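You operate a simulated robot arm through the tools that you are given. There is no shell and no other tool. Be economical: measure what you need, move in short steps, check, and stop when the job is done.

You are at the controls of a simulated robot arm. One attempt, no reset.

## Task
Tip both mugs' water into the bowl, then hang them on the tree.
Fine: checked mug on the black branch, plain mug on the red one; spill nothing, knock no mug down.

It is judged by the outcome, as a careful person would: the job done as asked, and still so three seconds after it is handed in. It fails if anything else is knocked over, pushed out of place, dropped, spilled or broken.

## Robot
A 6-joint arm with a two-finger parallel gripper, fixed in place. Base frame: the origin is at the foot of the arm, x ahead of it, y to its left, z up. Readings come in m, rad, newtons and seconds.
With the tool pointing down near the work surface it reaches from about 0.32 to 0.7 m from the base axis. Its first joint turns from -2.897 to 2.897 rad. Payload 4.1 kg.
The tool frame sits at the grasp point between the pads (the TCP): z along the fingers, y along the line on which they close. The tips reach 0.023 m beyond it. The gripper opens to 0.094 m. The fingers are 0.038 m wide and 0.01 m thick; the gripper's body (0.054 by 0.096 m) begins 0.039 m behind the TCP.
Orientation is that of the tool frame in the base frame, as [roll, pitch, yaw] about the fixed x, y, z axes, in that order (R = Rz(yaw) Ry(pitch) Rx(roll)). With the fingers straight down and closing along the base's y, the tool's x points along the base's -x, its y along +y and its z along -z.

## Interface
- The arm moves only by the tool jog_arm. Its argument "targets" is a list of rows, each a list of 7 numbers: the shift along the tool's x, y, z in units of 250 mm (1.0 is 250 mm), then the turn, a rotation vector about the tool's x, y, z in units of 120 degrees (1.0 is 120 degrees), then the finger opening in m, from 0 to 0.094. In form: [[dx, dy, dz, wx, wy, wz, gripper], ...]. A call has 1 to 8 rows; each row is the pose to reach, as a shift and turn from the pose commanded when the call began, along the tool's axes at that moment. A call with a number of a shift or a turn outside -1 to 1 is refused whole. A row lasts 0.2 s, in which the tool goes at most 0.05 m and 0.15 rad; a call with a longer step from one row to the next is refused whole, and so is a gripper value outside its range. A pose out of reach is approached as far as the arm can. The call stops where the force on the tool passes 40 N (or 10 N more than at its start, if that is more) or the arm is blocked; 0.2 s more then pass. The fingers move at their own pace (about 0.045 m/s each) and stop on an object; they squeeze with about 27 N. The grip force told is the motor's: it shows also when the fingers shut on nothing. Time passes only in rows, and 0.2 s behind the last, so rows that repeat a pose let the fingers close. It gives the time, the measured TCP pose, the force on the tool (base axes), the opening and the grip force at its end, in the units of the frame above (readings bear some noise), with the torque about the TCP (base axes, N m) and any sound that the robot's microphone picked up.
- Cameras (640 x 400 px; columns grow to the right, rows downward): "scene" is fixed at [0.0485, -0.4927, 1.7028]; the picture's right is [0.70, -0.72, 0.00], its down [-0.47, -0.46, -0.75] and it looks along [0.54, 0.52, -0.66] (base axes); focal length 327 px, centre (320, 200). "wrist" rides on the gripper at [0.086, 0.016, -0.074] in the tool frame; the picture's right is [-0.18, 0.98, 0.00], its down [-0.58, -0.11, -0.81] and it looks along [-0.79, -0.15, 0.59] (tool axes); focal length 243 px, centre (320, 200).
- snapshot(camera): a new picture of that camera. No time passes.
- move_column(by): slides the trunk up (or, below 0, down) by that many m; the arm rides with it, the base frame stays. It gives what a move gives, with no picture.
- pixel_to_xyz(camera, pixels): there is no depth. For up to 12 entries [column, row, z] of the newest picture of that camera ("zoom" is the newest enlarged one), the place [x, y] in the base frame at which the ray of that pixel passes the height z, good to about 0.003 m, but the place of the scene camera against the robot may be out by one fixed shift of up to 0.012 m in any direction. No time passes.
- inspect(camera, box): a new picture of the part [left, top, right, bottom] of that camera's present view, enlarged. No time passes.
- job_done(): hands the job in; it is judged then, once.

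Work in short steps. Measure before you move; look again where a grasp or a placing could have gone wrong, and mend it. You have 80 turns and 34 pictures in all, those below and enlarged ones among them. Open the gripper and draw the arm clear of the work before you hand the job in, unless the task says otherwise; then end with one line.

The tools are called after "Call:" by a JSON object that holds its "name" and its "arguments". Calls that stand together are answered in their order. jog_arm: Moves the arm, as the interface text tells. Its arguments: {"type":"object","properties":{"targets":{"type":"array","items":{"type":"array","items":{"type":"number"}}}},"required":["targets"]} The other tools are called the same way: move_column (by) slides the trunk up or down; snapshot (camera) takes a picture; pixel_to_xyz (camera, pixels) gives the place at which the rays of pixels pass given heights; inspect (camera, box) takes an enlarged picture of a part of a camera's view; job_done () hands the job in.

At the start:

```text
t: 0.0
tool_pos: [0.2942, 0.0509, 1.3609]
tcp_rot: [3.141, 0.0, 3.141]
force: [-0.3, 0.4, 0.8]
wrist_torque: [0.01, 0.02, -0.01]
opening: 0.0941
gripper_force: 0.1
trunk travel left (down, up): [-0.525, 0.065]
```

scene: 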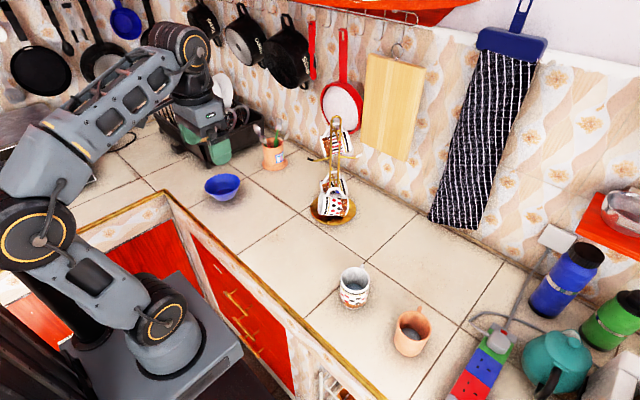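
wrist: 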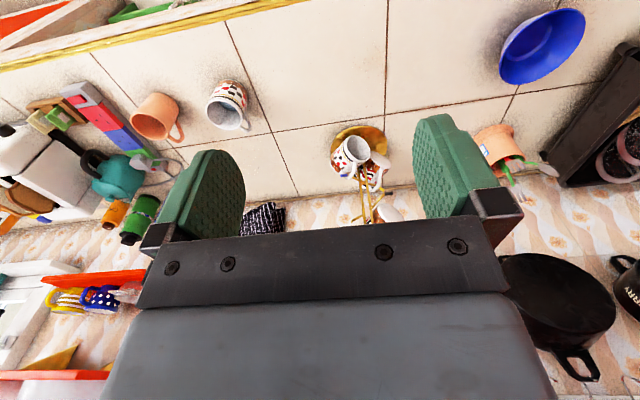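

The scene shows a checked mug near (354,287), a plain orange mug near (411,332), the bowl at (222,187) and the tree at (335,180). I'll enlarge the mugs and the tree.

Call:
{"name": "inspect", "arguments": {"camera": "scene", "box": [320, 250, 450, 370]}}

Call:
{"name": "inspect", "arguments": {"camera": "scene", "box": [280, 105, 400, 230]}}

Call:
{"name": "inspect", "arguments": {"camera": "wrist", "box": [310, 110, 420, 240]}}

```text
3.33 times, centred on (385, 310) of scene
```

zoom: 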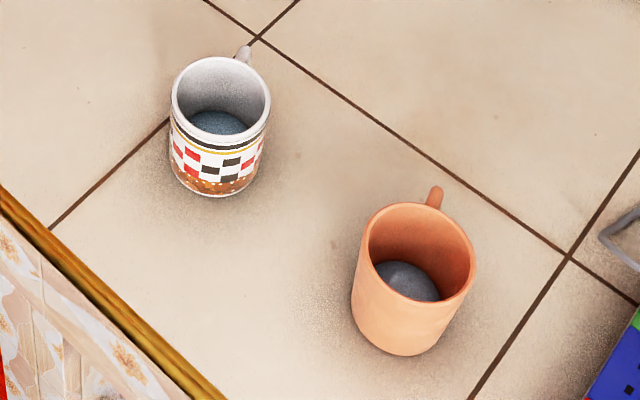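

```text
3.20 times, centred on (340, 168) of scene
```

zoom: 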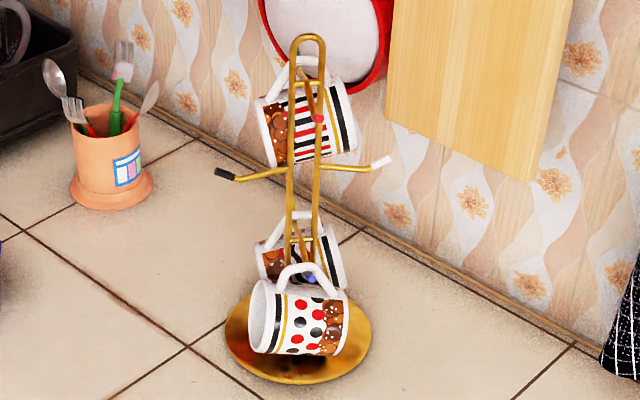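

```text
3.08 times, centred on (365, 175) of wrist
```

zoom: 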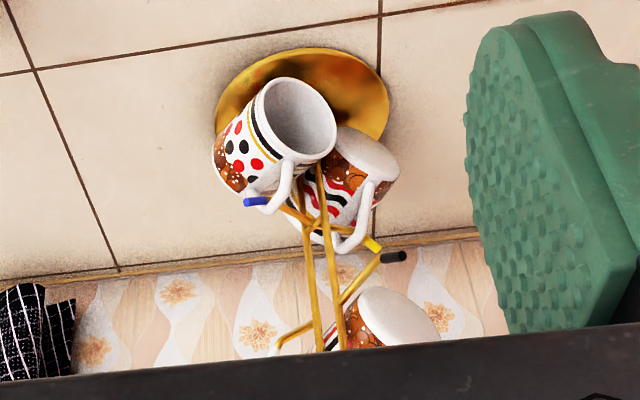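

I'll find the counter's height by intersecting the same tile crossings in both cameras: crossing beside the checked mug at scene (365.6,262) / wrist (272,132), and the crossing left of the tree.

Call:
{"name": "pixel_to_xyz", "arguments": {"camera": "scene", "pixels": [[365.6, 262, 0.7], [365.6, 262, 0.8], [365.6, 262, 0.9], [365.6, 262, 1.0], [222, 187, 0.8], [222, 187, 0.9], [222, 187, 1.0]]}}

Call:
{"name": "pixel_to_xyz", "arguments": {"camera": "wrist", "pixels": [[272, 132, 0.7], [272, 132, 0.8], [272, 132, 0.9], [272, 132, 1.0], [541, 45, 0.8], [541, 45, 0.9], [541, 45, 1.0]]}}

```text
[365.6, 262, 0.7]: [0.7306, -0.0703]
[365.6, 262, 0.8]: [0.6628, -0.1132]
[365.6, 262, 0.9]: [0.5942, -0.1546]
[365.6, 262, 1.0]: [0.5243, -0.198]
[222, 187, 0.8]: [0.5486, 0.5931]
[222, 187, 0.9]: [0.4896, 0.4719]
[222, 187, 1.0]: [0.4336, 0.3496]
```

```text
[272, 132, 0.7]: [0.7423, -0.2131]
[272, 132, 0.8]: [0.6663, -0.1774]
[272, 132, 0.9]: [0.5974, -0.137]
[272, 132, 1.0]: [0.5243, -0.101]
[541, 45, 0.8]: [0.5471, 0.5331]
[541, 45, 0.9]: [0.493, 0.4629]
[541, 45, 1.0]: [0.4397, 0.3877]
```

Both cameras agree on a counter height of about 0.88 m (crossing at about (0.61,-0.145)). I'll lower the trunk 0.2 m to view the tree from the side with the wrist camera.

Call:
{"name": "move_column", "arguments": {"by": -0.2}}

Call:
{"name": "snapshot", "arguments": {"camera": "wrist"}}

```text
t: 2.2
tool_pos: [0.2936, 0.0518, 1.1622]
tcp_rot: [3.141, 0.001, -3.14]
force: [0.3, -0.5, 0.3]
wrist_torque: [0.01, -0.01, -0.02]
opening: 0.0941
gripper_force: 0.0
trunk travel left (down, up): [-0.325, 0.265]
```

```text
28 pictures are left
```

wrist: 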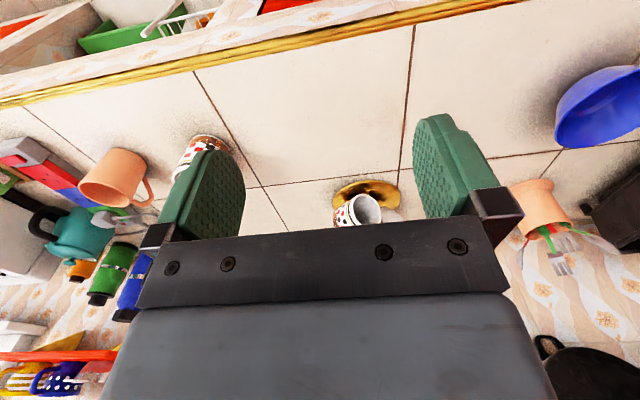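

The gripper body hides the upper part of the tree in this upside-down wrist view. I'll tilt the tool forward about 0.5 rad so the tree moves into the open part of the picture.

Call:
{"name": "jog_arm", "arguments": {"targets": [[0, 0, 0, 0, -0.06, 0, 0.094], [0, 0, 0, 0, -0.12, 0, 0.094], [0, 0, 0, 0, -0.18, 0, 0.094], [0, 0, 0, 0, -0.24, 0, 0.094]]}}

Call:
{"name": "snapshot", "arguments": {"camera": "wrist"}}

```text
t: 3.4
tool_pos: [0.3167, 0.0572, 1.1343]
tcp_rot: [-3.106, 0.407, -3.129]
force: [0.0, -0.3, -0.5]
wrist_torque: [-0.01, -0.02, 0.0]
opening: 0.0937
gripper_force: 0.0
trunk travel left (down, up): [-0.325, 0.265]
stopped in row 4: the arm was blocked; the commanded pose is now the measured one
```

```text
27 pictures are left
```

wrist: 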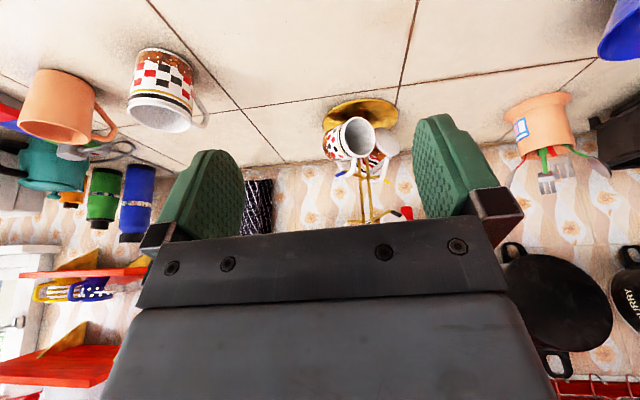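

The tilt stopped early at a reach limit, but the tree is visible around (360,120)-(405,220). I'll enlarge it.

Call:
{"name": "inspect", "arguments": {"camera": "wrist", "box": [300, 85, 440, 235]}}

```text
2.67 times, centred on (370, 160) of wrist
```

zoom: 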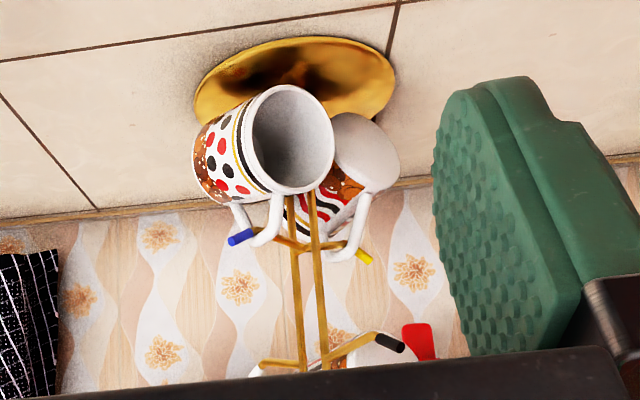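

The black tip is at zoom (395,345); the red tip is still hidden. Raising the trunk 0.2 m in this tilt should bring the tree top into the open part of the view.

Call:
{"name": "move_column", "arguments": {"by": 0.2}}

Call:
{"name": "inspect", "arguments": {"camera": "wrist", "box": [280, 30, 460, 220]}}

```text
t: 5.5
tool_pos: [0.3174, 0.0575, 1.3368]
tcp_rot: [-3.107, 0.413, -3.131]
force: [-0.9, -0.3, -0.8]
wrist_torque: [-0.04, 0.02, 0.0]
opening: 0.0941
gripper_force: 0.0
trunk travel left (down, up): [-0.525, 0.065]
```

```text
2.11 times, centred on (370, 125) of wrist
```

zoom: 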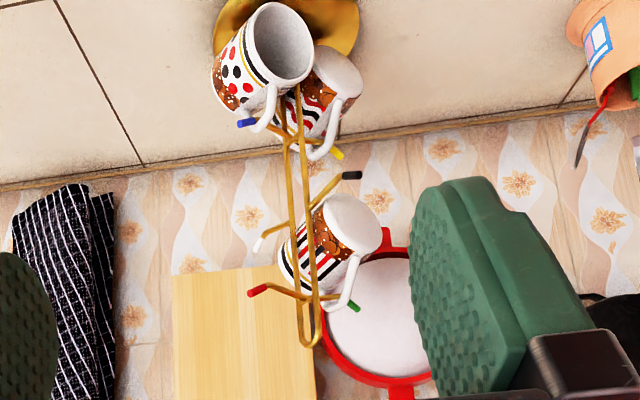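

The whole tree is visible: red tip at zoom (250,291), black tip (356,175), white (257,246), top (310,343). I'll triangulate with the scene pixels.

Call:
{"name": "pixel_to_xyz", "arguments": {"camera": "zoom", "pixels": [[250, 291, 1.1], [250, 291, 1.2], [303, 298, 1.1], [303, 298, 1.2], [358, 175, 1.0], [358, 175, 1.1], [312, 205, 1.0], [312, 205, 1.1], [256, 246, 1.0], [256, 246, 1.1], [308, 345, 1.15], [308, 345, 1.25]]}}

Call:
{"name": "pixel_to_xyz", "arguments": {"camera": "scene", "pixels": [[339.7, 142.4, 1.1], [339.7, 142.4, 1.2], [334.7, 132, 1.1], [334.7, 132, 1.2], [307.8, 159.6, 1.0], [307.8, 159.6, 1.1], [330.6, 157.7, 1.0], [330.6, 157.7, 1.1], [361.3, 155.5, 1.0], [361.3, 155.5, 1.1], [336.3, 116.8, 1.15], [336.3, 116.8, 1.25]]}}

```text
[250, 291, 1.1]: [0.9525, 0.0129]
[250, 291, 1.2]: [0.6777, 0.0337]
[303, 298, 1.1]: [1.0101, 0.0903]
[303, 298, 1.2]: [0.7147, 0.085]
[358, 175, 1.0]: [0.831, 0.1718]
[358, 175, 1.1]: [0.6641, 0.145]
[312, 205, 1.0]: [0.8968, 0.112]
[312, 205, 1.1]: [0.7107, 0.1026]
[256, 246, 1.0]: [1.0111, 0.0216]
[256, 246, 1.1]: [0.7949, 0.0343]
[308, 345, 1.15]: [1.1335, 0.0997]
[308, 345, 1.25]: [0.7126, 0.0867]
```

```text
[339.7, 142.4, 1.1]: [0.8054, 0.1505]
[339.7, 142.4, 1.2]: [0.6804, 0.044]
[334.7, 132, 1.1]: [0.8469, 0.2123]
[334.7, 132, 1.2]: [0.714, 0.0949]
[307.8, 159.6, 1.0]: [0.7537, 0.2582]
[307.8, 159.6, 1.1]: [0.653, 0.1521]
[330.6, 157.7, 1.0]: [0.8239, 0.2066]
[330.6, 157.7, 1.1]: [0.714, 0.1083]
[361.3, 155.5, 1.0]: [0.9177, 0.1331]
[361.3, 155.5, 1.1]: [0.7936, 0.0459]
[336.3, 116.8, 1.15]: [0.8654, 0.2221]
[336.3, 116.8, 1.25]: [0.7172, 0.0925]
```

The tree triangulates to: pole about (0.713,0.09), red tip about (0.67,0.034,1.20), black tip about (0.655,0.144,1.105). Next I'll take estimates for the mugs' rims, handles and bases from the scene picture.

Call:
{"name": "pixel_to_xyz", "arguments": {"camera": "scene", "pixels": [[355, 279.1, 0.97], [361.9, 265.6, 0.96], [340.3, 279.1, 0.97], [370, 279.1, 0.97], [354.3, 308, 0.88], [415.4, 322, 0.98], [420, 307.6, 0.96], [398, 322, 0.98], [431.6, 322, 0.98], [410, 356, 0.88], [222, 178, 0.93], [222, 200, 0.88]]}}

Call:
{"name": "inspect", "arguments": {"camera": "scene", "box": [180, 130, 300, 210]}}

```text
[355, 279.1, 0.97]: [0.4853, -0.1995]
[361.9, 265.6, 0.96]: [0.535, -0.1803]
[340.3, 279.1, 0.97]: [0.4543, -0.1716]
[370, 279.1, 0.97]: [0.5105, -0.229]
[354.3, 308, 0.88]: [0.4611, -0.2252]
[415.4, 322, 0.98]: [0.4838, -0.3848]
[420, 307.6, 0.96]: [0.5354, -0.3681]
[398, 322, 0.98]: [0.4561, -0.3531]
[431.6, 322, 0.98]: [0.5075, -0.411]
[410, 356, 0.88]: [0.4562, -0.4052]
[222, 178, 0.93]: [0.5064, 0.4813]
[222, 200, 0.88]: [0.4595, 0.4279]
```

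```text
5.00 times, centred on (240, 170) of scene
```

zoom: 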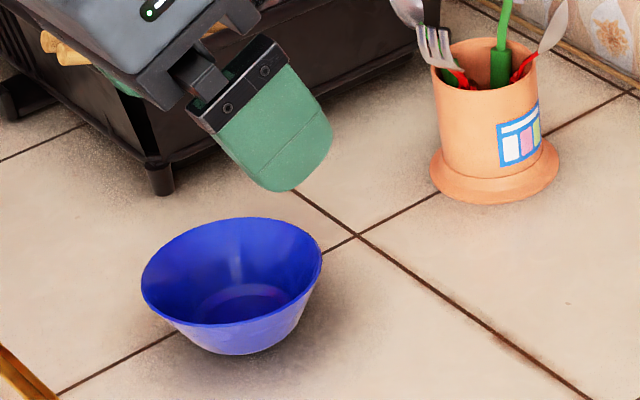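

Checked mug centre is about (0.483,-0.203) with its handle at yaw about 22°, and the plain mug about (0.482,-0.388), yaw about 18°; both are about 0.08 wide. I'll straighten the tool and move it 0.12 m forward, then roll it so tool x faces the handles.

Call:
{"name": "jog_arm", "arguments": {"targets": [[-0.147, 0, 0.064, 0, 0.066, 0, 0.094], [-0.293, 0, 0.128, 0, 0.131, 0, 0.094], [-0.44, 0, 0.192, 0, 0.197, 0, 0.094]]}}

Call:
{"name": "jog_arm", "arguments": {"targets": [[0, 0, 0, 0, 0, 0.07, 0.094], [0, 0, 0, 0, 0, 0.14, 0.094], [0, 0, 0, 0, 0, 0.21, 0.094], [0, 0, 0, 0, 0, 0.28, 0.094], [0, 0, 0, 0, 0, 0.35, 0.094], [0, 0, 0, 0, 0, 0.42, 0.094], [0, 0, 0, 0, 0, 0.49, 0.094], [0, 0, 0, 0, 0, 0.56, 0.094]]}}

```text
t: 6.3
tool_pos: [0.4386, 0.0561, 1.3384]
tcp_rot: [-3.111, -0.004, 3.138]
force: [-0.8, -0.4, 0.5]
wrist_torque: [-0.02, 0.03, 0.01]
opening: 0.094
gripper_force: 0.1
trunk travel left (down, up): [-0.525, 0.065]
```

```text
t: 8.1
tool_pos: [0.4362, 0.0568, 1.3364]
tcp_rot: [-3.131, 0.029, 1.963]
force: [-0.4, -0.1, 0.1]
wrist_torque: [0.01, 0.0, -0.02]
opening: 0.094
gripper_force: 0.0
trunk travel left (down, up): [-0.525, 0.065]
```

The roll went fine (yaw 1.96). I'll keep rolling while moving toward the mugs.

Call:
{"name": "jog_arm", "arguments": {"targets": [[-0.1, -0.0225, 0, -0.001, 0.002, 0.07, 0.094], [-0.2, -0.045, 0, -0.001, 0.004, 0.14, 0.094], [-0.3, -0.0675, 0, -0.002, 0.006, 0.21, 0.094], [-0.4, -0.09, 0, -0.003, 0.008, 0.28, 0.094], [-0.5, -0.1125, 0, -0.003, 0.01, 0.35, 0.094], [-0.6, -0.135, 0, -0.004, 0.012, 0.42, 0.094], [-0.7, -0.1575, 0, -0.005, 0.013, 0.49, 0.094], [-0.8, -0.18, 0, -0.005, 0.014, 0.56, 0.094]]}}

```text
t: 9.9
tool_pos: [0.4726, -0.1466, 1.3425]
tcp_rot: [3.127, -0.006, 0.791]
force: [-0.4, -0.1, 0.0]
wrist_torque: [0.0, -0.03, -0.02]
opening: 0.0939
gripper_force: 0.0
trunk travel left (down, up): [-0.525, 0.065]
```

Finish the roll to yaw about 0.38 over the checked mug, then lower the trunk by 0.24 m and look.

Call:
{"name": "jog_arm", "arguments": {"targets": [[-0.043, 0.062, 0, 0.002, -0.001, 0.065, 0.094], [-0.087, 0.124, 0, 0.005, -0.002, 0.13, 0.094], [-0.13, 0.186, 0, 0.007, -0.003, 0.196, 0.094]]}}

Call:
{"name": "move_column", "arguments": {"by": -0.24}}

Call:
{"name": "snapshot", "arguments": {"camera": "wrist"}}

```text
t: 10.7
tool_pos: [0.4829, -0.2019, 1.3441]
tcp_rot: [-3.14, -0.003, 0.38]
force: [0.9, 0.6, 0.4]
wrist_torque: [0.0, 0.03, -0.01]
opening: 0.0943
gripper_force: 0.1
trunk travel left (down, up): [-0.525, 0.065]
```

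```text
t: 13.2
tool_pos: [0.4821, -0.2013, 1.1041]
tcp_rot: [-3.139, -0.001, 0.381]
force: [0.1, 0.2, 0.4]
wrist_torque: [-0.04, 0.05, -0.03]
opening: 0.0941
gripper_force: 0.0
trunk travel left (down, up): [-0.285, 0.305]
```

```text
23 pictures are left
```

wrist: 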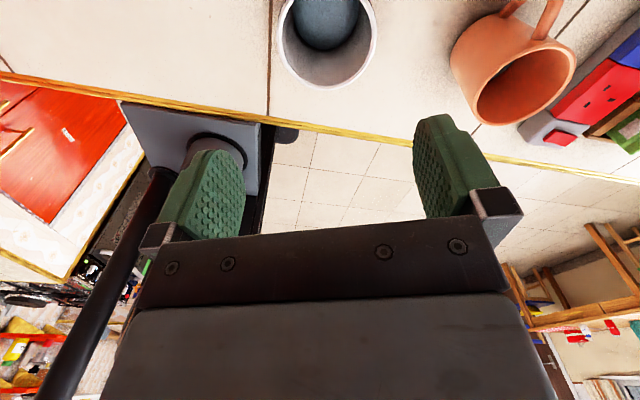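

The checked mug's rim spans (277,30) to (377,30) with its lower edge at (325,89); I'll convert at likely rim heights, and for the plain mug too.

Call:
{"name": "pixel_to_xyz", "arguments": {"camera": "wrist", "pixels": [[276, 30, 0.96], [378, 30, 0.96], [325, 89, 0.96], [276, 30, 0.98], [378, 30, 0.98], [325, 89, 0.98], [476, 100, 0.97], [576, 62, 0.97], [505, 126, 0.97], [525, 85, 0.97], [552, 20, 0.95]]}}

Call:
{"name": "inspect", "arguments": {"camera": "wrist", "box": [240, 0, 440, 110]}}

```text
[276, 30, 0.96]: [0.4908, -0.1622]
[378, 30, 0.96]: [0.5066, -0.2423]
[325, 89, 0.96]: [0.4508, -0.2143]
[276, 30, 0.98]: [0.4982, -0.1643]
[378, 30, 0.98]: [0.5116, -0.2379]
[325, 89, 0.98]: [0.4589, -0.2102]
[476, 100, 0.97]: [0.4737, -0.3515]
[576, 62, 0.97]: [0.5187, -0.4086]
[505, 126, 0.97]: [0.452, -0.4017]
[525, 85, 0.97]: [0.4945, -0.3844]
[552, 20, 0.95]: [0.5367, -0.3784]
```

```text
3.20 times, centred on (340, 55) of wrist
```

zoom: 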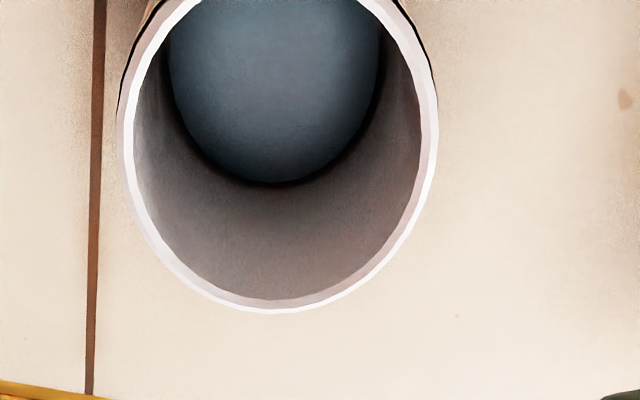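

The rim is consistent at z about 0.96 with centre (0.489,-0.206) and width 0.081. I'll shift by 7 mm sideways and 4 mm forward, lower a bit and look again before descending.

Call:
{"name": "jog_arm", "arguments": {"targets": [[0.018, 0.028, 0, 0, 0, 0, 0.094]]}}

Call:
{"name": "move_column", "arguments": {"by": -0.07}}

Call:
{"name": "snapshot", "arguments": {"camera": "wrist"}}

```text
t: 13.6
tool_pos: [0.4892, -0.2054, 1.1037]
tcp_rot: [-3.14, -0.001, 0.383]
force: [0.4, -0.6, -0.4]
wrist_torque: [-0.02, -0.03, -0.01]
opening: 0.0942
gripper_force: 0.1
trunk travel left (down, up): [-0.285, 0.305]
```

```text
t: 14.7
tool_pos: [0.4892, -0.206, 1.0343]
tcp_rot: [-3.142, -0.002, 0.38]
force: [-0.3, 1.2, -0.1]
wrist_torque: [-0.03, -0.03, 0.01]
opening: 0.0939
gripper_force: 0.1
trunk travel left (down, up): [-0.215, 0.375]
```

```text
21 pictures are left
```

wrist: 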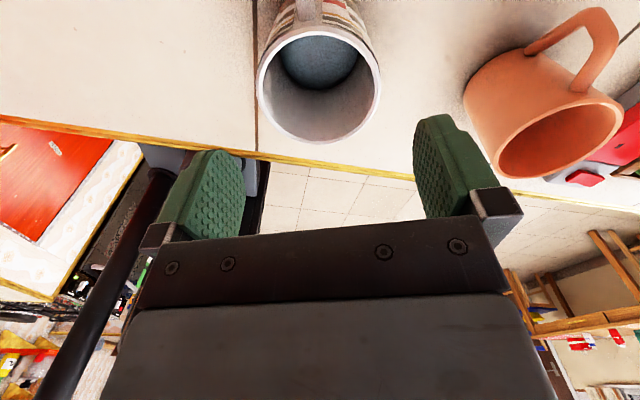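

The rim centre is at column 319, matching the TCP line (320), and the handle shows at (307,8), aligned to within about 4°. I'll descend to z about 0.94 with force stop.

Call:
{"name": "jog_arm", "arguments": {"targets": [[0, 0, 0.1, 0, 0, 0, 0.094], [0, 0, 0.2, 0, 0, 0, 0.094], [0, 0, 0.3, 0, 0, 0, 0.094], [0, 0, 0.376, 0, 0, 0, 0.094], [0, 0, 0.376, 0, 0, 0, 0.094]]}}

Call:
{"name": "inspect", "arguments": {"camera": "scene", "box": [300, 220, 430, 330]}}

```text
t: 15.9
tool_pos: [0.4899, -0.2057, 0.9408]
tcp_rot: [-3.141, -0.003, 0.384]
force: [-0.7, -0.3, -0.7]
wrist_torque: [-0.01, 0.01, 0.01]
opening: 0.0937
gripper_force: 0.1
trunk travel left (down, up): [-0.215, 0.375]
```

```text
3.64 times, centred on (365, 275) of scene
```

zoom: 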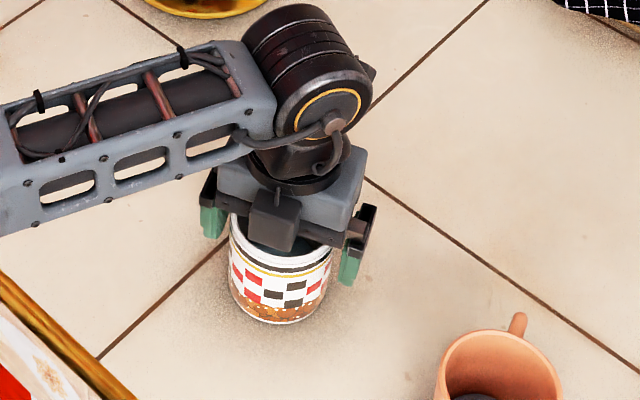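

The fingers straddle the mug without contact. I'll close the grip.

Call:
{"name": "jog_arm", "arguments": {"targets": [[0, 0, 0, 0, 0, 0, 0.06], [0, 0, 0, 0, 0, 0, 0.06], [0, 0, 0, 0, 0, 0, 0.06], [0, 0, 0, 0, 0, 0, 0.06]]}}

```text
t: 16.9
tool_pos: [0.4899, -0.206, 0.9408]
tcp_rot: [-3.14, 0.0, 0.382]
force: [-0.2, 0.8, -0.1]
wrist_torque: [-0.03, 0.0, 0.01]
opening: 0.0826
gripper_force: 27.7
trunk travel left (down, up): [-0.215, 0.375]
```

It is held at 0.0826 with 27.7 N. I'll lift with the trunk, upright.

Call:
{"name": "move_column", "arguments": {"by": 0.15}}

Call:
{"name": "snapshot", "arguments": {"camera": "wrist"}}

```text
t: 18.7
tool_pos: [0.4895, -0.2058, 1.0899]
tcp_rot: [-3.139, -0.005, 0.382]
force: [0.6, -0.5, 0.5]
wrist_torque: [0.02, 0.01, 0.01]
opening: 0.0598
gripper_force: 0.1
trunk travel left (down, up): [-0.365, 0.225]
```

```text
19 pictures are left
```

wrist: 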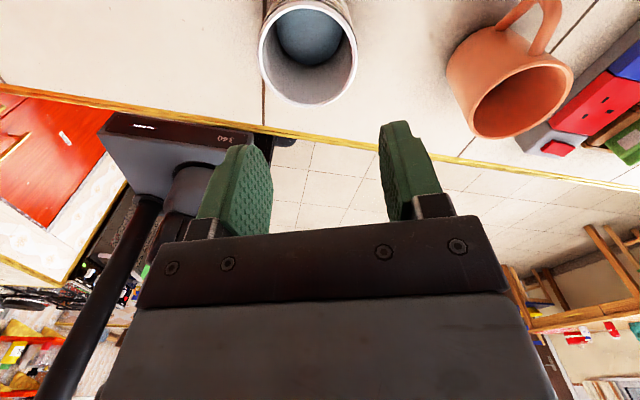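

The fingers closed on nothing: the mug slipped out and is still standing with its water, rim centre now at column about 308. I'll look closely at it from the scene camera.

Call:
{"name": "inspect", "arguments": {"camera": "scene", "box": [310, 240, 430, 330]}}

Call:
{"name": "pixel_to_xyz", "arguments": {"camera": "wrist", "pixels": [[258, 45, 0.96], [357, 45, 0.96], [309, 106, 0.96], [258, 45, 0.97], [357, 45, 0.97], [309, 106, 0.97]]}}

```text
4.44 times, centred on (370, 285) of scene
```

zoom: 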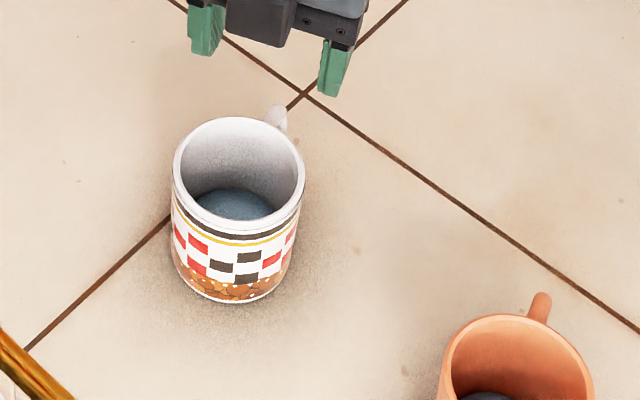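

```text
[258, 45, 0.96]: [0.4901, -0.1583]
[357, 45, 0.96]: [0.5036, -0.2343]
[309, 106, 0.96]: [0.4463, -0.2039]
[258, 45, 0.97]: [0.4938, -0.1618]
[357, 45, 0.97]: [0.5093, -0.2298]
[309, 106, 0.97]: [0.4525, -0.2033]
```

The mug stands upright, shifted about 7 mm and turned about 8°; nothing spilled. I'll open, re-centre to (0.487,-0.199) with yaw about 0.2, and lower for another look before a deeper, better centred grasp.

Call:
{"name": "jog_arm", "arguments": {"targets": [[0, -0.015, 0, 0, 0, 0.044, 0.094], [0, -0.029, 0, 0, 0, 0.087, 0.094], [0, -0.029, 0.1, 0, 0, 0.087, 0.094], [0, -0.029, 0.22, 0, 0, 0.087, 0.094], [0, -0.029, 0.22, 0, 0, 0.087, 0.094]]}}

Call:
{"name": "snapshot", "arguments": {"camera": "wrist"}}

```text
t: 19.9
tool_pos: [0.488, -0.1988, 1.0351]
tcp_rot: [-3.14, -0.002, 0.199]
force: [-0.1, -0.3, 0.7]
wrist_torque: [-0.03, 0.0, 0.04]
opening: 0.0942
gripper_force: 0.2
trunk travel left (down, up): [-0.365, 0.225]
```

```text
17 pictures are left
```

wrist: 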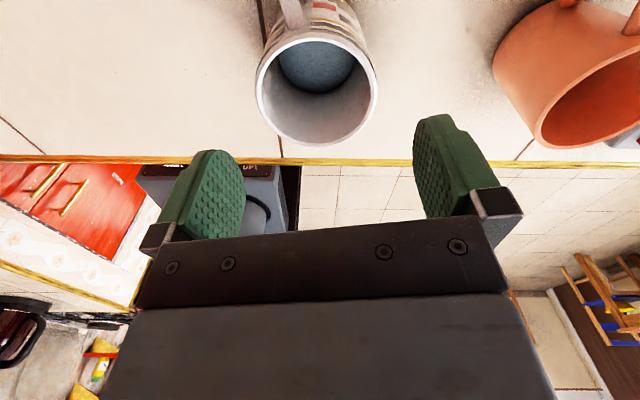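

The rim centre is at (316,87) and the handle at (292,10), aligned within 2°. I'll shift 5 mm forward, descend to z about 0.93, close, then test-lift 1 cm.

Call:
{"name": "jog_arm", "arguments": {"targets": [[0.02, -0.006, 0.1, 0, 0, 0, 0.094], [0.02, -0.006, 0.2, 0, 0, 0, 0.094], [0.02, -0.006, 0.3, 0, 0, 0, 0.094], [0.02, -0.006, 0.37, 0, 0, 0, 0.094], [0.02, -0.006, 0.42, 0, 0, 0, 0.094], [0.02, -0.006, 0.42, 0, 0, 0, 0.094]]}}

Call:
{"name": "jog_arm", "arguments": {"targets": [[0, 0, 0, 0, 0, 0, 0.05], [0, 0, 0, 0, 0, 0, 0.05], [0, 0, 0, 0, 0, 0, 0.05], [0, 0, 0, 0, 0, 0, 0.05], [0, 0, 0, 0, 0, 0, 0.05], [0, 0, 0, 0, 0, 0, 0.05]]}}

Call:
{"name": "jog_arm", "arguments": {"targets": [[0, 0, -0.02, 0, 0, 0, 0.05], [0, 0, -0.04, 0, 0, 0, 0.05], [0, 0, -0.04, 0, 0, 0, 0.05]]}}

```text
t: 21.3
tool_pos: [0.4925, -0.1955, 0.9302]
tcp_rot: [-3.141, -0.001, 0.198]
force: [-0.3, 0.1, 1.0]
wrist_torque: [0.0, -0.05, 0.0]
opening: 0.0938
gripper_force: 0.0
trunk travel left (down, up): [-0.365, 0.225]
```

```text
t: 22.7
tool_pos: [0.492, -0.1967, 0.9309]
tcp_rot: [-3.14, -0.001, 0.199]
force: [-0.3, 0.8, -0.3]
wrist_torque: [-0.08, -0.01, -0.01]
opening: 0.082
gripper_force: 27.0
trunk travel left (down, up): [-0.365, 0.225]
```

```text
t: 23.5
tool_pos: [0.4917, -0.1947, 0.9408]
tcp_rot: [-3.139, 0.0, 0.198]
force: [-0.2, 1.1, -2.7]
wrist_torque: [0.03, 0.0, 0.03]
opening: 0.0822
gripper_force: 27.5
trunk travel left (down, up): [-0.365, 0.225]
```

The load shows about -2.7 N in z and the opening holds at 0.082. I'll lift a further 4 cm slowly and watch.

Call:
{"name": "jog_arm", "arguments": {"targets": [[0, 0, -0.03, 0, 0, 0, 0.05], [0, 0, -0.06, 0, 0, 0, 0.05], [0, 0, -0.09, 0, 0, 0, 0.05], [0, 0, -0.12, 0, 0, 0, 0.05], [0, 0, -0.16, 0, 0, 0, 0.05], [0, 0, -0.16, 0, 0, 0, 0.05]]}}

Call:
{"name": "inspect", "arguments": {"camera": "scene", "box": [310, 230, 430, 320]}}

```text
t: 24.9
tool_pos: [0.4922, -0.196, 0.9799]
tcp_rot: [-3.138, 0.0, 0.2]
force: [-0.1, 0.2, -2.4]
wrist_torque: [-0.02, -0.01, -0.01]
opening: 0.0823
gripper_force: 26.9
trunk travel left (down, up): [-0.365, 0.225]
```

```text
4.44 times, centred on (370, 275) of scene
```

zoom: 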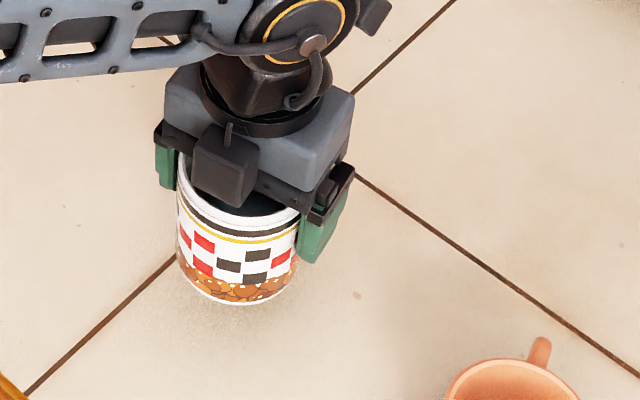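

It is securely held at z 0.98 and level. I'll carry it gently upright toward the bowl side: lifting to z 1.10 and moving to (0.47,0.0) while yawing a little.

Call:
{"name": "jog_arm", "arguments": {"targets": [[0.004, -0.047, -0.029, 0, 0, -0.007, 0.05], [0.013, -0.141, -0.086, 0, 0, -0.022, 0.05], [0.024, -0.267, -0.163, 0, 0, -0.041, 0.05], [0.035, -0.392, -0.24, 0, 0, -0.06, 0.05], [0.046, -0.518, -0.317, 0, 0, -0.079, 0.05], [0.057, -0.644, -0.394, 0, 0, -0.098, 0.05], [0.066, -0.738, -0.451, 0, 0, -0.113, 0.05], [0.07, -0.785, -0.48, 0, 0, -0.12, 0.05]]}}

```text
t: 26.7
tool_pos: [0.4702, -0.0005, 1.1005]
tcp_rot: [-3.141, -0.001, 0.454]
force: [-0.1, -0.1, -3.6]
wrist_torque: [-0.01, 0.0, 0.02]
opening: 0.082
gripper_force: 26.9
trunk travel left (down, up): [-0.365, 0.225]
```

The grip holds (opening 0.082). Continue to about (0.46,0.25,1.10).

Call:
{"name": "jog_arm", "arguments": {"targets": [[0.024, -0.055, 0, 0, 0, -0.006, 0.05], [0.073, -0.165, 0, 0, 0, -0.017, 0.05], [0.137, -0.312, 0, 0, 0, -0.032, 0.05], [0.202, -0.459, 0, 0, 0, -0.047, 0.05], [0.266, -0.605, 0, 0, 0, -0.062, 0.05], [0.33, -0.752, 0, 0, 0, -0.077, 0.05], [0.379, -0.862, 0, 0, 0, -0.088, 0.05], [0.403, -0.917, 0, 0, 0, -0.094, 0.05]]}}

```text
t: 28.5
tool_pos: [0.4686, 0.2364, 1.0995]
tcp_rot: [-3.139, -0.001, 0.658]
force: [1.2, 0.1, -2.6]
wrist_torque: [-0.01, 0.0, 0.0]
opening: 0.0824
gripper_force: 27.2
out of reach, approached as far as the arm can: row 7, 8
trunk travel left (down, up): [-0.365, 0.225]
```

The row limit was the wrist roll; I need the yaw ahead of the arm's azimuth. I'll yaw to about 1.1 while moving to (0.47,0.40).

Call:
{"name": "jog_arm", "arguments": {"targets": [[0.0, 0.0, 0, 0, 0, -0.03, 0.05], [0.03, -0.038, 0, 0, 0, -0.07, 0.05], [0.09, -0.114, 0, 0, 0, -0.11, 0.05], [0.16, -0.203, 0, 0, 0, -0.15, 0.05], [0.24, -0.305, 0, 0, 0, -0.18, 0.05], [0.32, -0.407, 0, 0, 0, -0.2, 0.05], [0.38, -0.483, 0, 0, 0, -0.21, 0.05], [0.405, -0.515, 0, 0, 0, -0.21, 0.05]]}}

Call:
{"name": "snapshot", "arguments": {"camera": "wrist"}}

```text
t: 30.3
tool_pos: [0.4633, 0.3874, 1.0952]
tcp_rot: [-3.141, 0.0, 1.089]
force: [0.0, 0.1, -2.5]
wrist_torque: [0.02, -0.05, 0.03]
opening: 0.0821
gripper_force: 27.1
out of reach, approached as far as the arm can: row 7, 8
trunk travel left (down, up): [-0.365, 0.225]
```

```text
15 pictures are left
```

wrist: 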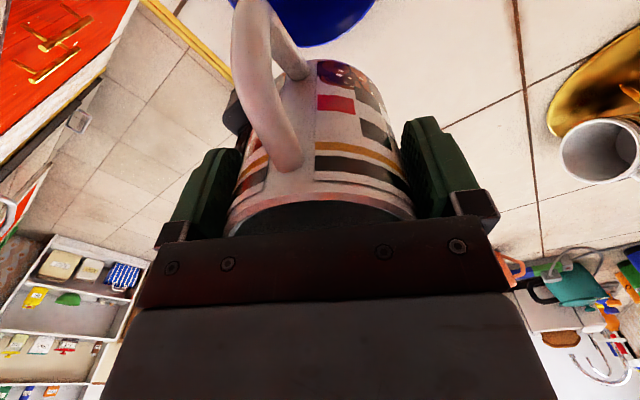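

The handle is clearly visible, pointing at the camera (slightly left), and the bowl's near rim shows at the top: edge at (320,46), sides at (272,12) and (374,5). I'll convert those to fix the bowl's place.

Call:
{"name": "pixel_to_xyz", "arguments": {"camera": "wrist", "pixels": [[320, 46, 0.92], [272, 12, 0.92], [376, 0, 0.92], [320, 46, 0.94], [272, 12, 0.94], [376, 0, 0.94]]}}

Call:
{"name": "inspect", "arguments": {"camera": "scene", "box": [150, 90, 330, 230]}}

```text
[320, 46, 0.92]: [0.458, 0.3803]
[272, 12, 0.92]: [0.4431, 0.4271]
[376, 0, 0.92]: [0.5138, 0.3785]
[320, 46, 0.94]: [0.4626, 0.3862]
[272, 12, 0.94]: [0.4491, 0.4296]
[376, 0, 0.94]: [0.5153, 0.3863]
```

```text
2.86 times, centred on (240, 160) of scene
```

zoom: 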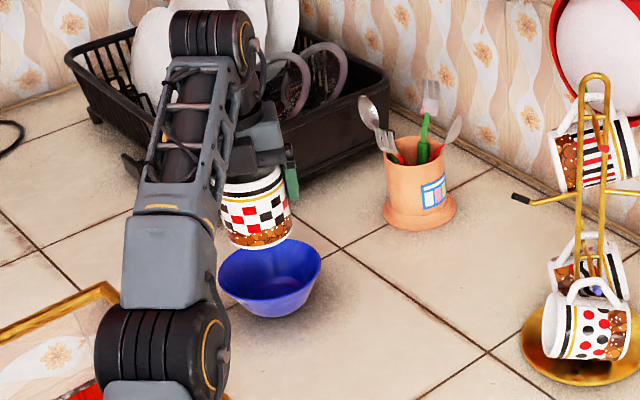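

The bowl centre works out near (0.489,0.450), radius about 0.068. I'll tilt the mug to about 0.55 rad (below its spill angle), which also brings the wrist back within reach.

Call:
{"name": "jog_arm", "arguments": {"targets": [[0, 0, 0, 0, 0.03, 0, 0.05], [0, 0, 0, 0, 0.07, 0, 0.05], [0, 0, 0, 0, 0.115, 0, 0.05], [0, 0, 0, 0, 0.16, 0, 0.05], [0, 0, 0, 0, 0.205, 0, 0.05], [0, 0, 0, 0, 0.24, 0, 0.05], [0, 0, 0, 0, 0.26, 0, 0.05]]}}

```text
t: 31.9
tool_pos: [0.4628, 0.3874, 1.094]
tcp_rot: [3.141, -0.547, 1.088]
force: [0.9, 0.2, -3.5]
wrist_torque: [-0.04, 0.01, -0.02]
opening: 0.0822
gripper_force: 27.0
trunk travel left (down, up): [-0.365, 0.225]
```

Tilted 0.55 rad, all steady. Move 0.112 m forward and 0.044 m down so the lip is over the bowl.

Call:
{"name": "jog_arm", "arguments": {"targets": [[0.02, -0.002, 0.026, 0, 0, 0, 0.05], [0.065, -0.006, 0.085, 0, 0, 0, 0.05], [0.12, -0.01, 0.158, 0, 0, 0, 0.05], [0.18, -0.015, 0.237, 0, 0, 0, 0.05], [0.235, -0.02, 0.309, 0, 0, 0, 0.05], [0.275, -0.023, 0.362, 0, 0, 0, 0.05], [0.291, -0.024, 0.383, 0, 0, 0, 0.05]]}}

Call:
{"name": "inspect", "arguments": {"camera": "scene", "box": [170, 120, 290, 210]}}

```text
t: 33.5
tool_pos: [0.5097, 0.4903, 1.0504]
tcp_rot: [-3.141, -0.546, 1.087]
force: [0.4, 0.1, -2.9]
wrist_torque: [-0.03, -0.03, -0.01]
opening: 0.0822
gripper_force: 26.7
trunk travel left (down, up): [-0.365, 0.225]
```

```text
4.44 times, centred on (230, 165) of scene
```

zoom: 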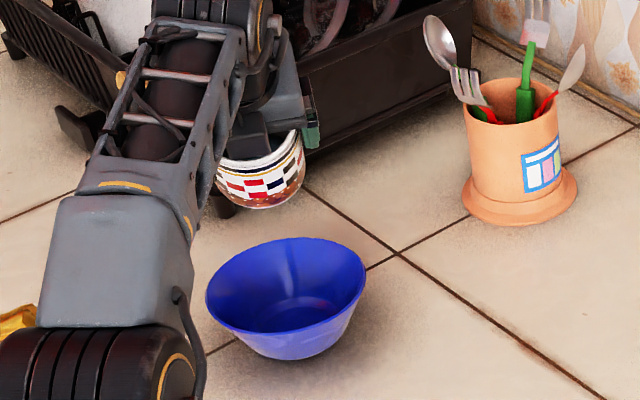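

The point under the lip projects to about (222,185) in the scene, right on the bowl's rim centre (222,184). Pour slowly: first to about 1.0 rad.

Call:
{"name": "jog_arm", "arguments": {"targets": [[0, 0, 0, 0, 0.027, 0, 0.05], [0, 0, 0, 0, 0.054, 0, 0.05], [0, 0, 0, 0, 0.081, 0, 0.05], [0, 0, 0, 0, 0.108, 0, 0.05], [0, 0, 0, 0, 0.135, 0, 0.05], [0, 0, 0, 0, 0.162, 0, 0.05], [0, 0, 0, 0, 0.189, 0, 0.05], [0, 0, 0, 0, 0.216, 0, 0.05]]}}

Call:
{"name": "jog_arm", "arguments": {"targets": [[0, 0, 0, 0, 0.027, 0, 0.05], [0, 0, 0, 0, 0.054, 0, 0.05], [0, 0, 0, 0, 0.081, 0, 0.05], [0, 0, 0, 0, 0.108, 0, 0.05], [0, 0, 0, 0, 0.135, 0, 0.05], [0, 0, 0, 0, 0.162, 0, 0.05], [0, 0, 0, 0, 0.189, 0, 0.05], [0, 0, 0, 0, 0.216, 0, 0.05]]}}

Call:
{"name": "inspect", "arguments": {"camera": "scene", "box": [170, 120, 290, 210]}}

```text
t: 35.3
tool_pos: [0.509, 0.4903, 1.0512]
tcp_rot: [-3.141, -1.001, 1.087]
force: [-0.7, 0.4, -3.5]
wrist_torque: [-0.06, 0.01, -0.02]
opening: 0.082
gripper_force: 27.3
trunk travel left (down, up): [-0.365, 0.225]
```

```text
t: 37.1
tool_pos: [0.5091, 0.4906, 1.0518]
tcp_rot: [3.128, -1.452, 1.099]
force: [-0.5, -0.6, -2.5]
wrist_torque: [-0.03, 0.01, -0.02]
opening: 0.082
gripper_force: 26.9
trunk travel left (down, up): [-0.365, 0.225]
```

```text
4.44 times, centred on (230, 165) of scene
```

zoom: 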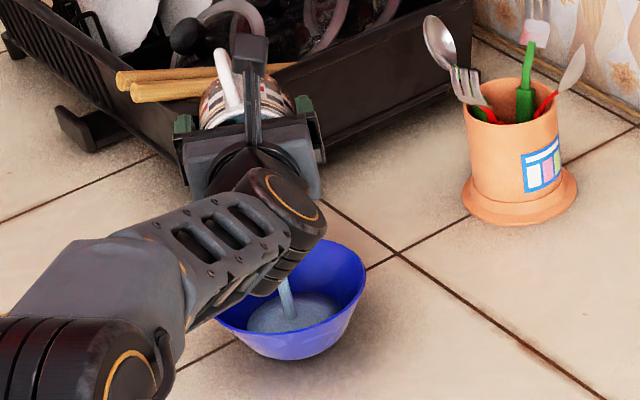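

The stream falls into the bowl. I'll continue tilting to about 1.9 rad while raising 4 cm so the wrist stays clear of the bowl, and hold to drain.

Call:
{"name": "jog_arm", "arguments": {"targets": [[0.03, 0, 0, 0, 0.03, 0, 0.05], [0.06, 0, 0, 0, 0.06, 0, 0.05], [0.09, 0, 0, 0, 0.09, 0, 0.05], [0.12, 0, 0, 0, 0.12, 0, 0.05], [0.15, 0, 0, 0, 0.15, 0, 0.05], [0.17, 0, 0, 0, 0.18, 0, 0.05], [0.17, 0, 0, 0, 0.21, 0, 0.05], [0.17, 0, 0, 0, 0.21, 0, 0.05]]}}

Call:
{"name": "jog_arm", "arguments": {"targets": [[0, 0, 0, 0, 0, 0, 0.05], [0, 0, 0, 0, 0, 0, 0.05], [0, 0, 0, 0, 0, 0, 0.05], [0, 0, 0, 0, 0, 0, 0.05], [0, 0, 0, 0, 0, 0, 0.05], [0, 0, 0, 0, 0, 0, 0.05]]}}

Call:
{"name": "inspect", "arguments": {"camera": "scene", "box": [170, 120, 290, 210]}}

```text
t: 38.9
tool_pos: [0.513, 0.4934, 1.0945]
tcp_rot: [0.001, -1.25, -2.055]
force: [0.4, -0.3, -3.2]
wrist_torque: [-0.09, 0.02, 0.03]
opening: 0.082
gripper_force: 26.8
trunk travel left (down, up): [-0.365, 0.225]
```

```text
t: 40.3
tool_pos: [0.5125, 0.4948, 1.0927]
tcp_rot: [0.001, -1.249, -2.054]
force: [-0.4, 0.5, -2.7]
wrist_torque: [-0.08, 0.02, 0.0]
opening: 0.082
gripper_force: 27.2
trunk travel left (down, up): [-0.365, 0.225]
```

```text
4.44 times, centred on (230, 165) of scene
```

zoom: 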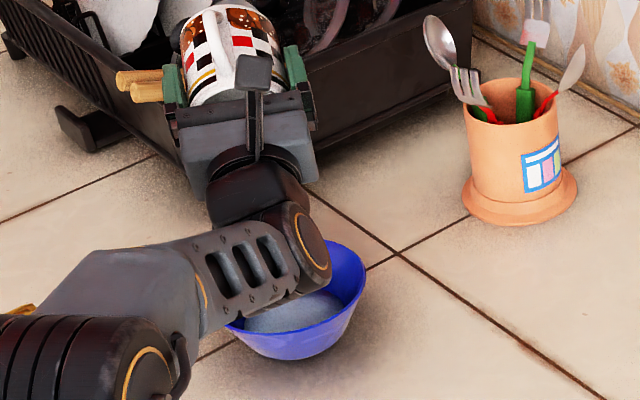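

The mug is drained, and the bowl is unmoved with the water in it. I'll tilt back to about 0.96 rad (handle up-forward) and withdraw toward the robot.

Call:
{"name": "jog_arm", "arguments": {"targets": [[0, 0, 0, 0, -0.064, 0, 0.05], [0.02, 0, -0.04, 0, -0.128, 0, 0.05], [0.06, 0, -0.12, 0, -0.192, 0, 0.05], [0.1, 0, -0.2, 0, -0.256, 0, 0.05], [0.14, 0, -0.28, 0, -0.32, 0, 0.05], [0.18, 0, -0.36, 0, -0.384, 0, 0.05], [0.22, 0, -0.44, 0, -0.445, 0, 0.05], [0.253, 0, -0.506, 0, -0.445, 0, 0.05]]}}

```text
t: 42.1
tool_pos: [0.4462, 0.3702, 1.1135]
tcp_rot: [3.141, -0.958, 1.09]
force: [0.4, -0.1, -2.5]
wrist_torque: [-0.04, 0.03, 0.01]
opening: 0.082
gripper_force: 27.4
trunk travel left (down, up): [-0.365, 0.225]
```

Now I'll swing to a staging pose near (0.53,0.18,1.07) with heading about 0.7 rad, outside the black branch's tip.

Call:
{"name": "jog_arm", "arguments": {"targets": [[-0.055, 0.081, -0.04, -0.019, 0, 0.013, 0.05], [-0.11, 0.162, -0.081, -0.038, 0, 0.027, 0.05], [-0.165, 0.243, -0.121, -0.057, 0, 0.04, 0.05], [-0.22, 0.325, -0.162, -0.076, 0, 0.053, 0.05], [-0.276, 0.406, -0.202, -0.095, 0, 0.067, 0.05], [-0.331, 0.487, -0.243, -0.114, 0, 0.08, 0.05], [-0.386, 0.568, -0.283, -0.133, 0, 0.094, 0.05], [-0.441, 0.649, -0.324, -0.152, 0, 0.107, 0.05]]}}

Call:
{"name": "snapshot", "arguments": {"camera": "wrist"}}

Call:
{"name": "inspect", "arguments": {"camera": "scene", "box": [260, 100, 400, 220]}}

```text
t: 43.9
tool_pos: [0.5303, 0.1791, 1.0692]
tcp_rot: [-3.141, -0.96, 0.696]
force: [-0.3, 0.1, -2.0]
wrist_torque: [0.02, 0.0, 0.01]
opening: 0.0821
gripper_force: 26.8
trunk travel left (down, up): [-0.365, 0.225]
```

```text
10 pictures are left
```

wrist: 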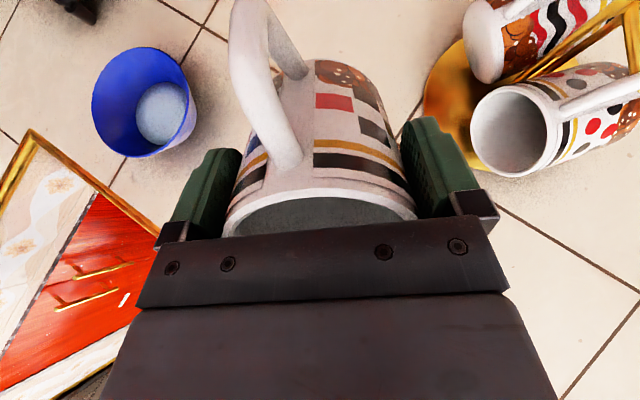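

```text
3.33 times, centred on (330, 160) of scene
```

zoom: 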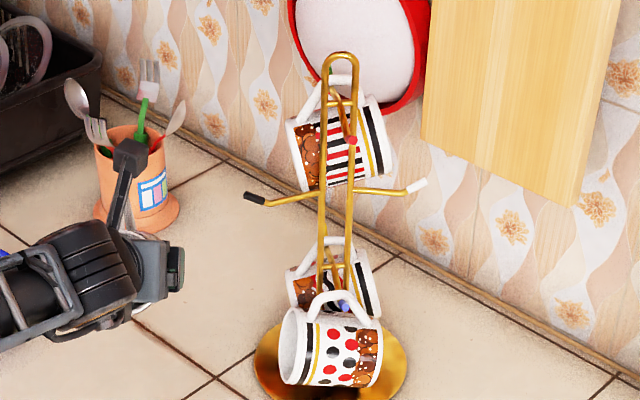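

The mug hangs in the grip with its handle up; the branch tip is upturned, so I need its place precisely. I'll raise 10 cm to bring the black tip into the wrist view.

Call:
{"name": "jog_arm", "arguments": {"targets": [[0.109, 0, -0.077, 0, 0, 0, 0.05], [0.218, 0, -0.153, 0, 0, 0, 0.05], [0.328, 0, -0.23, 0, 0, 0, 0.05]]}}

Call:
{"name": "snapshot", "arguments": {"camera": "wrist"}}

```text
t: 44.7
tool_pos: [0.5299, 0.1803, 1.1694]
tcp_rot: [-3.139, -0.96, 0.697]
force: [0.5, 0.1, -3.0]
wrist_torque: [-0.04, 0.01, 0.02]
opening: 0.0818
gripper_force: 26.8
trunk travel left (down, up): [-0.365, 0.225]
```

```text
8 pictures are left
```

wrist: 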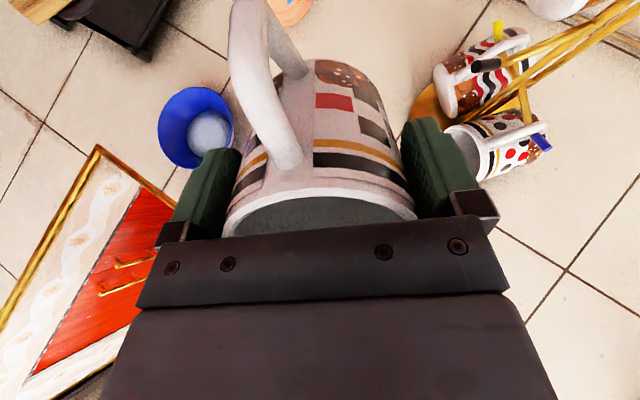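

The black tip's end is at (471,66) in the wrist view, with the black sleeve ending near (499,62). Convert these at candidate heights, with the scene tip/kink pixels.

Call:
{"name": "pixel_to_xyz", "arguments": {"camera": "wrist", "pixels": [[471, 66, 1.09], [471, 66, 1.11], [471, 66, 1.13], [499, 62, 1.08], [499, 62, 1.1], [499, 62, 1.12], [560, 40, 1.08], [560, 40, 1.1], [498, 24, 1.0], [498, 24, 1.05]]}}

Call:
{"name": "pixel_to_xyz", "arguments": {"camera": "scene", "pixels": [[307.2, 158.6, 1.09], [307.2, 158.6, 1.11], [307.2, 158.6, 1.13], [314, 161.3, 1.08], [314, 161.3, 1.1], [314, 161.3, 1.12]]}}

```text
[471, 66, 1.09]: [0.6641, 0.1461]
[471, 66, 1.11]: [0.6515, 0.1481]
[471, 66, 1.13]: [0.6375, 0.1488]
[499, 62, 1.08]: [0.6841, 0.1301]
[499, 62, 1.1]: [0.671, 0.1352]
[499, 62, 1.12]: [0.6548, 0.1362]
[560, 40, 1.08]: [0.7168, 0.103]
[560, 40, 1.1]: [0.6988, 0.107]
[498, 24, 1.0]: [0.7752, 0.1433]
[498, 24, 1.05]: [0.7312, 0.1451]
```

```text
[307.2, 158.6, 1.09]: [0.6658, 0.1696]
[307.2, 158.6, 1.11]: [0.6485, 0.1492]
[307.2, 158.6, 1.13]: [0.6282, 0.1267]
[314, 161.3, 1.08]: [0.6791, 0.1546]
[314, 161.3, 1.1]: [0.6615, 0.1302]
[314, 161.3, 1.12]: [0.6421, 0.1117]
```

The tip triangulates to about (0.652,0.146,1.108), the sleeve end to about (0.674,0.133,1.092), branch yaw about 146°. I'll move the handle hole to just outside the tip and check.

Call:
{"name": "jog_arm", "arguments": {"targets": [[-0.06, 0.05, 0.075, 0, 0, 0, 0.05], [-0.125, 0.1, 0.155, 0, 0, 0, 0.05], [-0.195, 0.15, 0.237, 0, 0, 0, 0.05], [-0.265, 0.206, 0.319, 0, 0, 0, 0.05], [-0.256, 0.264, 0.333, 0, 0, 0, 0.05], [-0.246, 0.322, 0.346, 0, 0, 0, 0.05]]}}

Call:
{"name": "inspect", "arguments": {"camera": "scene", "box": [280, 125, 350, 190]}}

```text
t: 46.1
tool_pos: [0.6101, 0.1413, 1.0689]
tcp_rot: [-3.14, -0.962, 0.698]
force: [-0.9, -0.1, -2.8]
wrist_torque: [-0.03, 0.01, -0.02]
opening: 0.0822
gripper_force: 27.0
trunk travel left (down, up): [-0.365, 0.225]
```

```text
6.15 times, centred on (315, 158) of scene
```

zoom: 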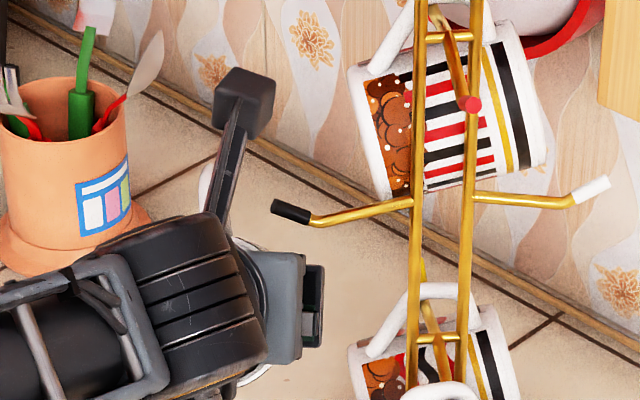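

The handle sliver (207,188) and the tip (272,205) match the predictions within about 3 mm. I'll advance the hole over the tip only and check the force.

Call:
{"name": "jog_arm", "arguments": {"targets": [[0.003, 0.058, 0.018, 0, 0, 0, 0.05], [0.006, 0.116, 0.036, 0, 0, 0, 0.05], [0.006, 0.116, 0.036, 0, 0, 0, 0.05]]}}

Call:
{"name": "inspect", "arguments": {"camera": "scene", "box": [280, 125, 350, 190]}}

```text
t: 46.9
tool_pos: [0.6355, 0.124, 1.065]
tcp_rot: [-3.14, -0.961, 0.696]
force: [-0.3, -1.0, -1.9]
wrist_torque: [-0.03, 0.01, 0.0]
opening: 0.0822
gripper_force: 26.9
trunk travel left (down, up): [-0.365, 0.225]
```

```text
6.15 times, centred on (315, 158) of scene
```

zoom: 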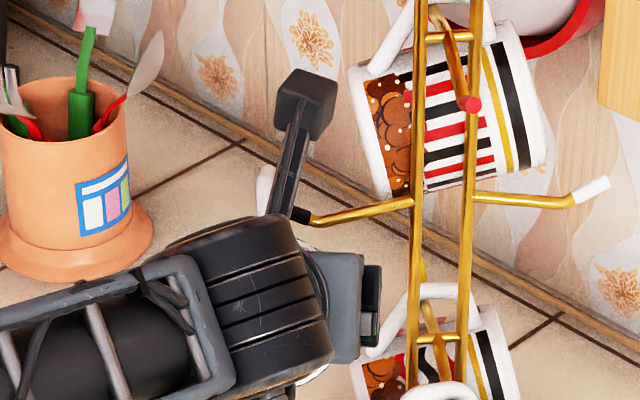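

No contact and the tree is unmoved, with the tip now at the handle plane. I'll follow the branch inward, down past the upturned sleeve, in small steps.

Call:
{"name": "jog_arm", "arguments": {"targets": [[-0.008, 0.028, 0.016, 0, 0, 0, 0.05], [-0.016, 0.057, 0.033, 0, 0, 0, 0.05], [-0.026, 0.085, 0.05, 0, 0, 0, 0.05], [-0.036, 0.114, 0.068, 0, 0, 0, 0.05], [-0.036, 0.114, 0.068, 0, 0, 0, 0.05]]}}

```text
t: 48.1
tool_pos: [0.6592, 0.1077, 1.0479]
tcp_rot: [3.14, -0.96, 0.697]
force: [0.4, 0.9, -3.0]
wrist_torque: [-0.03, 0.04, 0.02]
opening: 0.0818
gripper_force: 26.8
trunk travel left (down, up): [-0.365, 0.225]
```

Still no contact. I'll move 9 mm further in, then lower gently 8 mm until the handle rests on the branch.

Call:
{"name": "jog_arm", "arguments": {"targets": [[0.002, 0.018, 0.006, 0, 0, 0, 0.05], [0.004, 0.036, 0.012, 0, 0, 0, 0.05], [-0.009, 0.036, 0.021, 0, 0, 0, 0.05], [-0.022, 0.036, 0.03, 0, 0, 0, 0.05], [-0.022, 0.036, 0.03, 0, 0, 0, 0.05]]}}

Call:
{"name": "inspect", "arguments": {"camera": "scene", "box": [280, 125, 350, 190]}}

```text
t: 49.3
tool_pos: [0.6664, 0.103, 1.0422]
tcp_rot: [3.139, -0.964, 0.7]
force: [0.6, 4.3, 17.0]
wrist_torque: [0.43, 0.13, 0.07]
opening: 0.0821
gripper_force: 27.3
trunk travel left (down, up): [-0.365, 0.225]
```

```text
6.15 times, centred on (315, 158) of scene
```

zoom: 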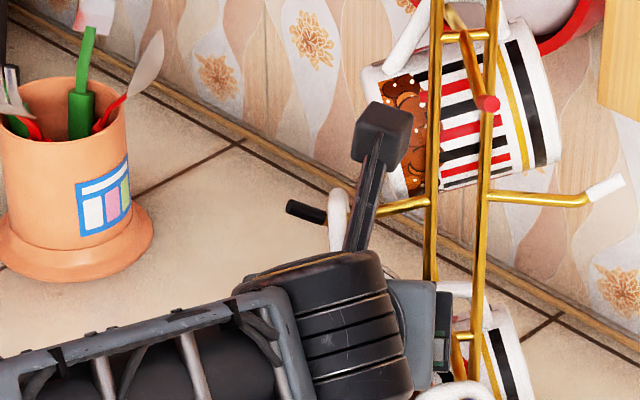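

The branch runs through the handle, but I'm pressing 17 N and the tree has leaned slightly right. I'll relieve it: up 5 mm and back 4 mm.

Call:
{"name": "jog_arm", "arguments": {"targets": [[0.008, 0, -0.006, 0, 0, 0, 0.05], [0.016, -0.008, -0.011, 0, 0, 0, 0.05], [0.016, -0.016, -0.011, 0, 0, 0, 0.05], [0.016, -0.016, -0.011, 0, 0, 0, 0.05]]}}

```text
t: 50.3
tool_pos: [0.6632, 0.1063, 1.0427]
tcp_rot: [-3.139, -0.959, 0.695]
force: [-0.6, -0.9, -1.9]
wrist_torque: [0.06, 0.02, 0.0]
opening: 0.082
gripper_force: 27.1
trunk travel left (down, up): [-0.365, 0.225]
```

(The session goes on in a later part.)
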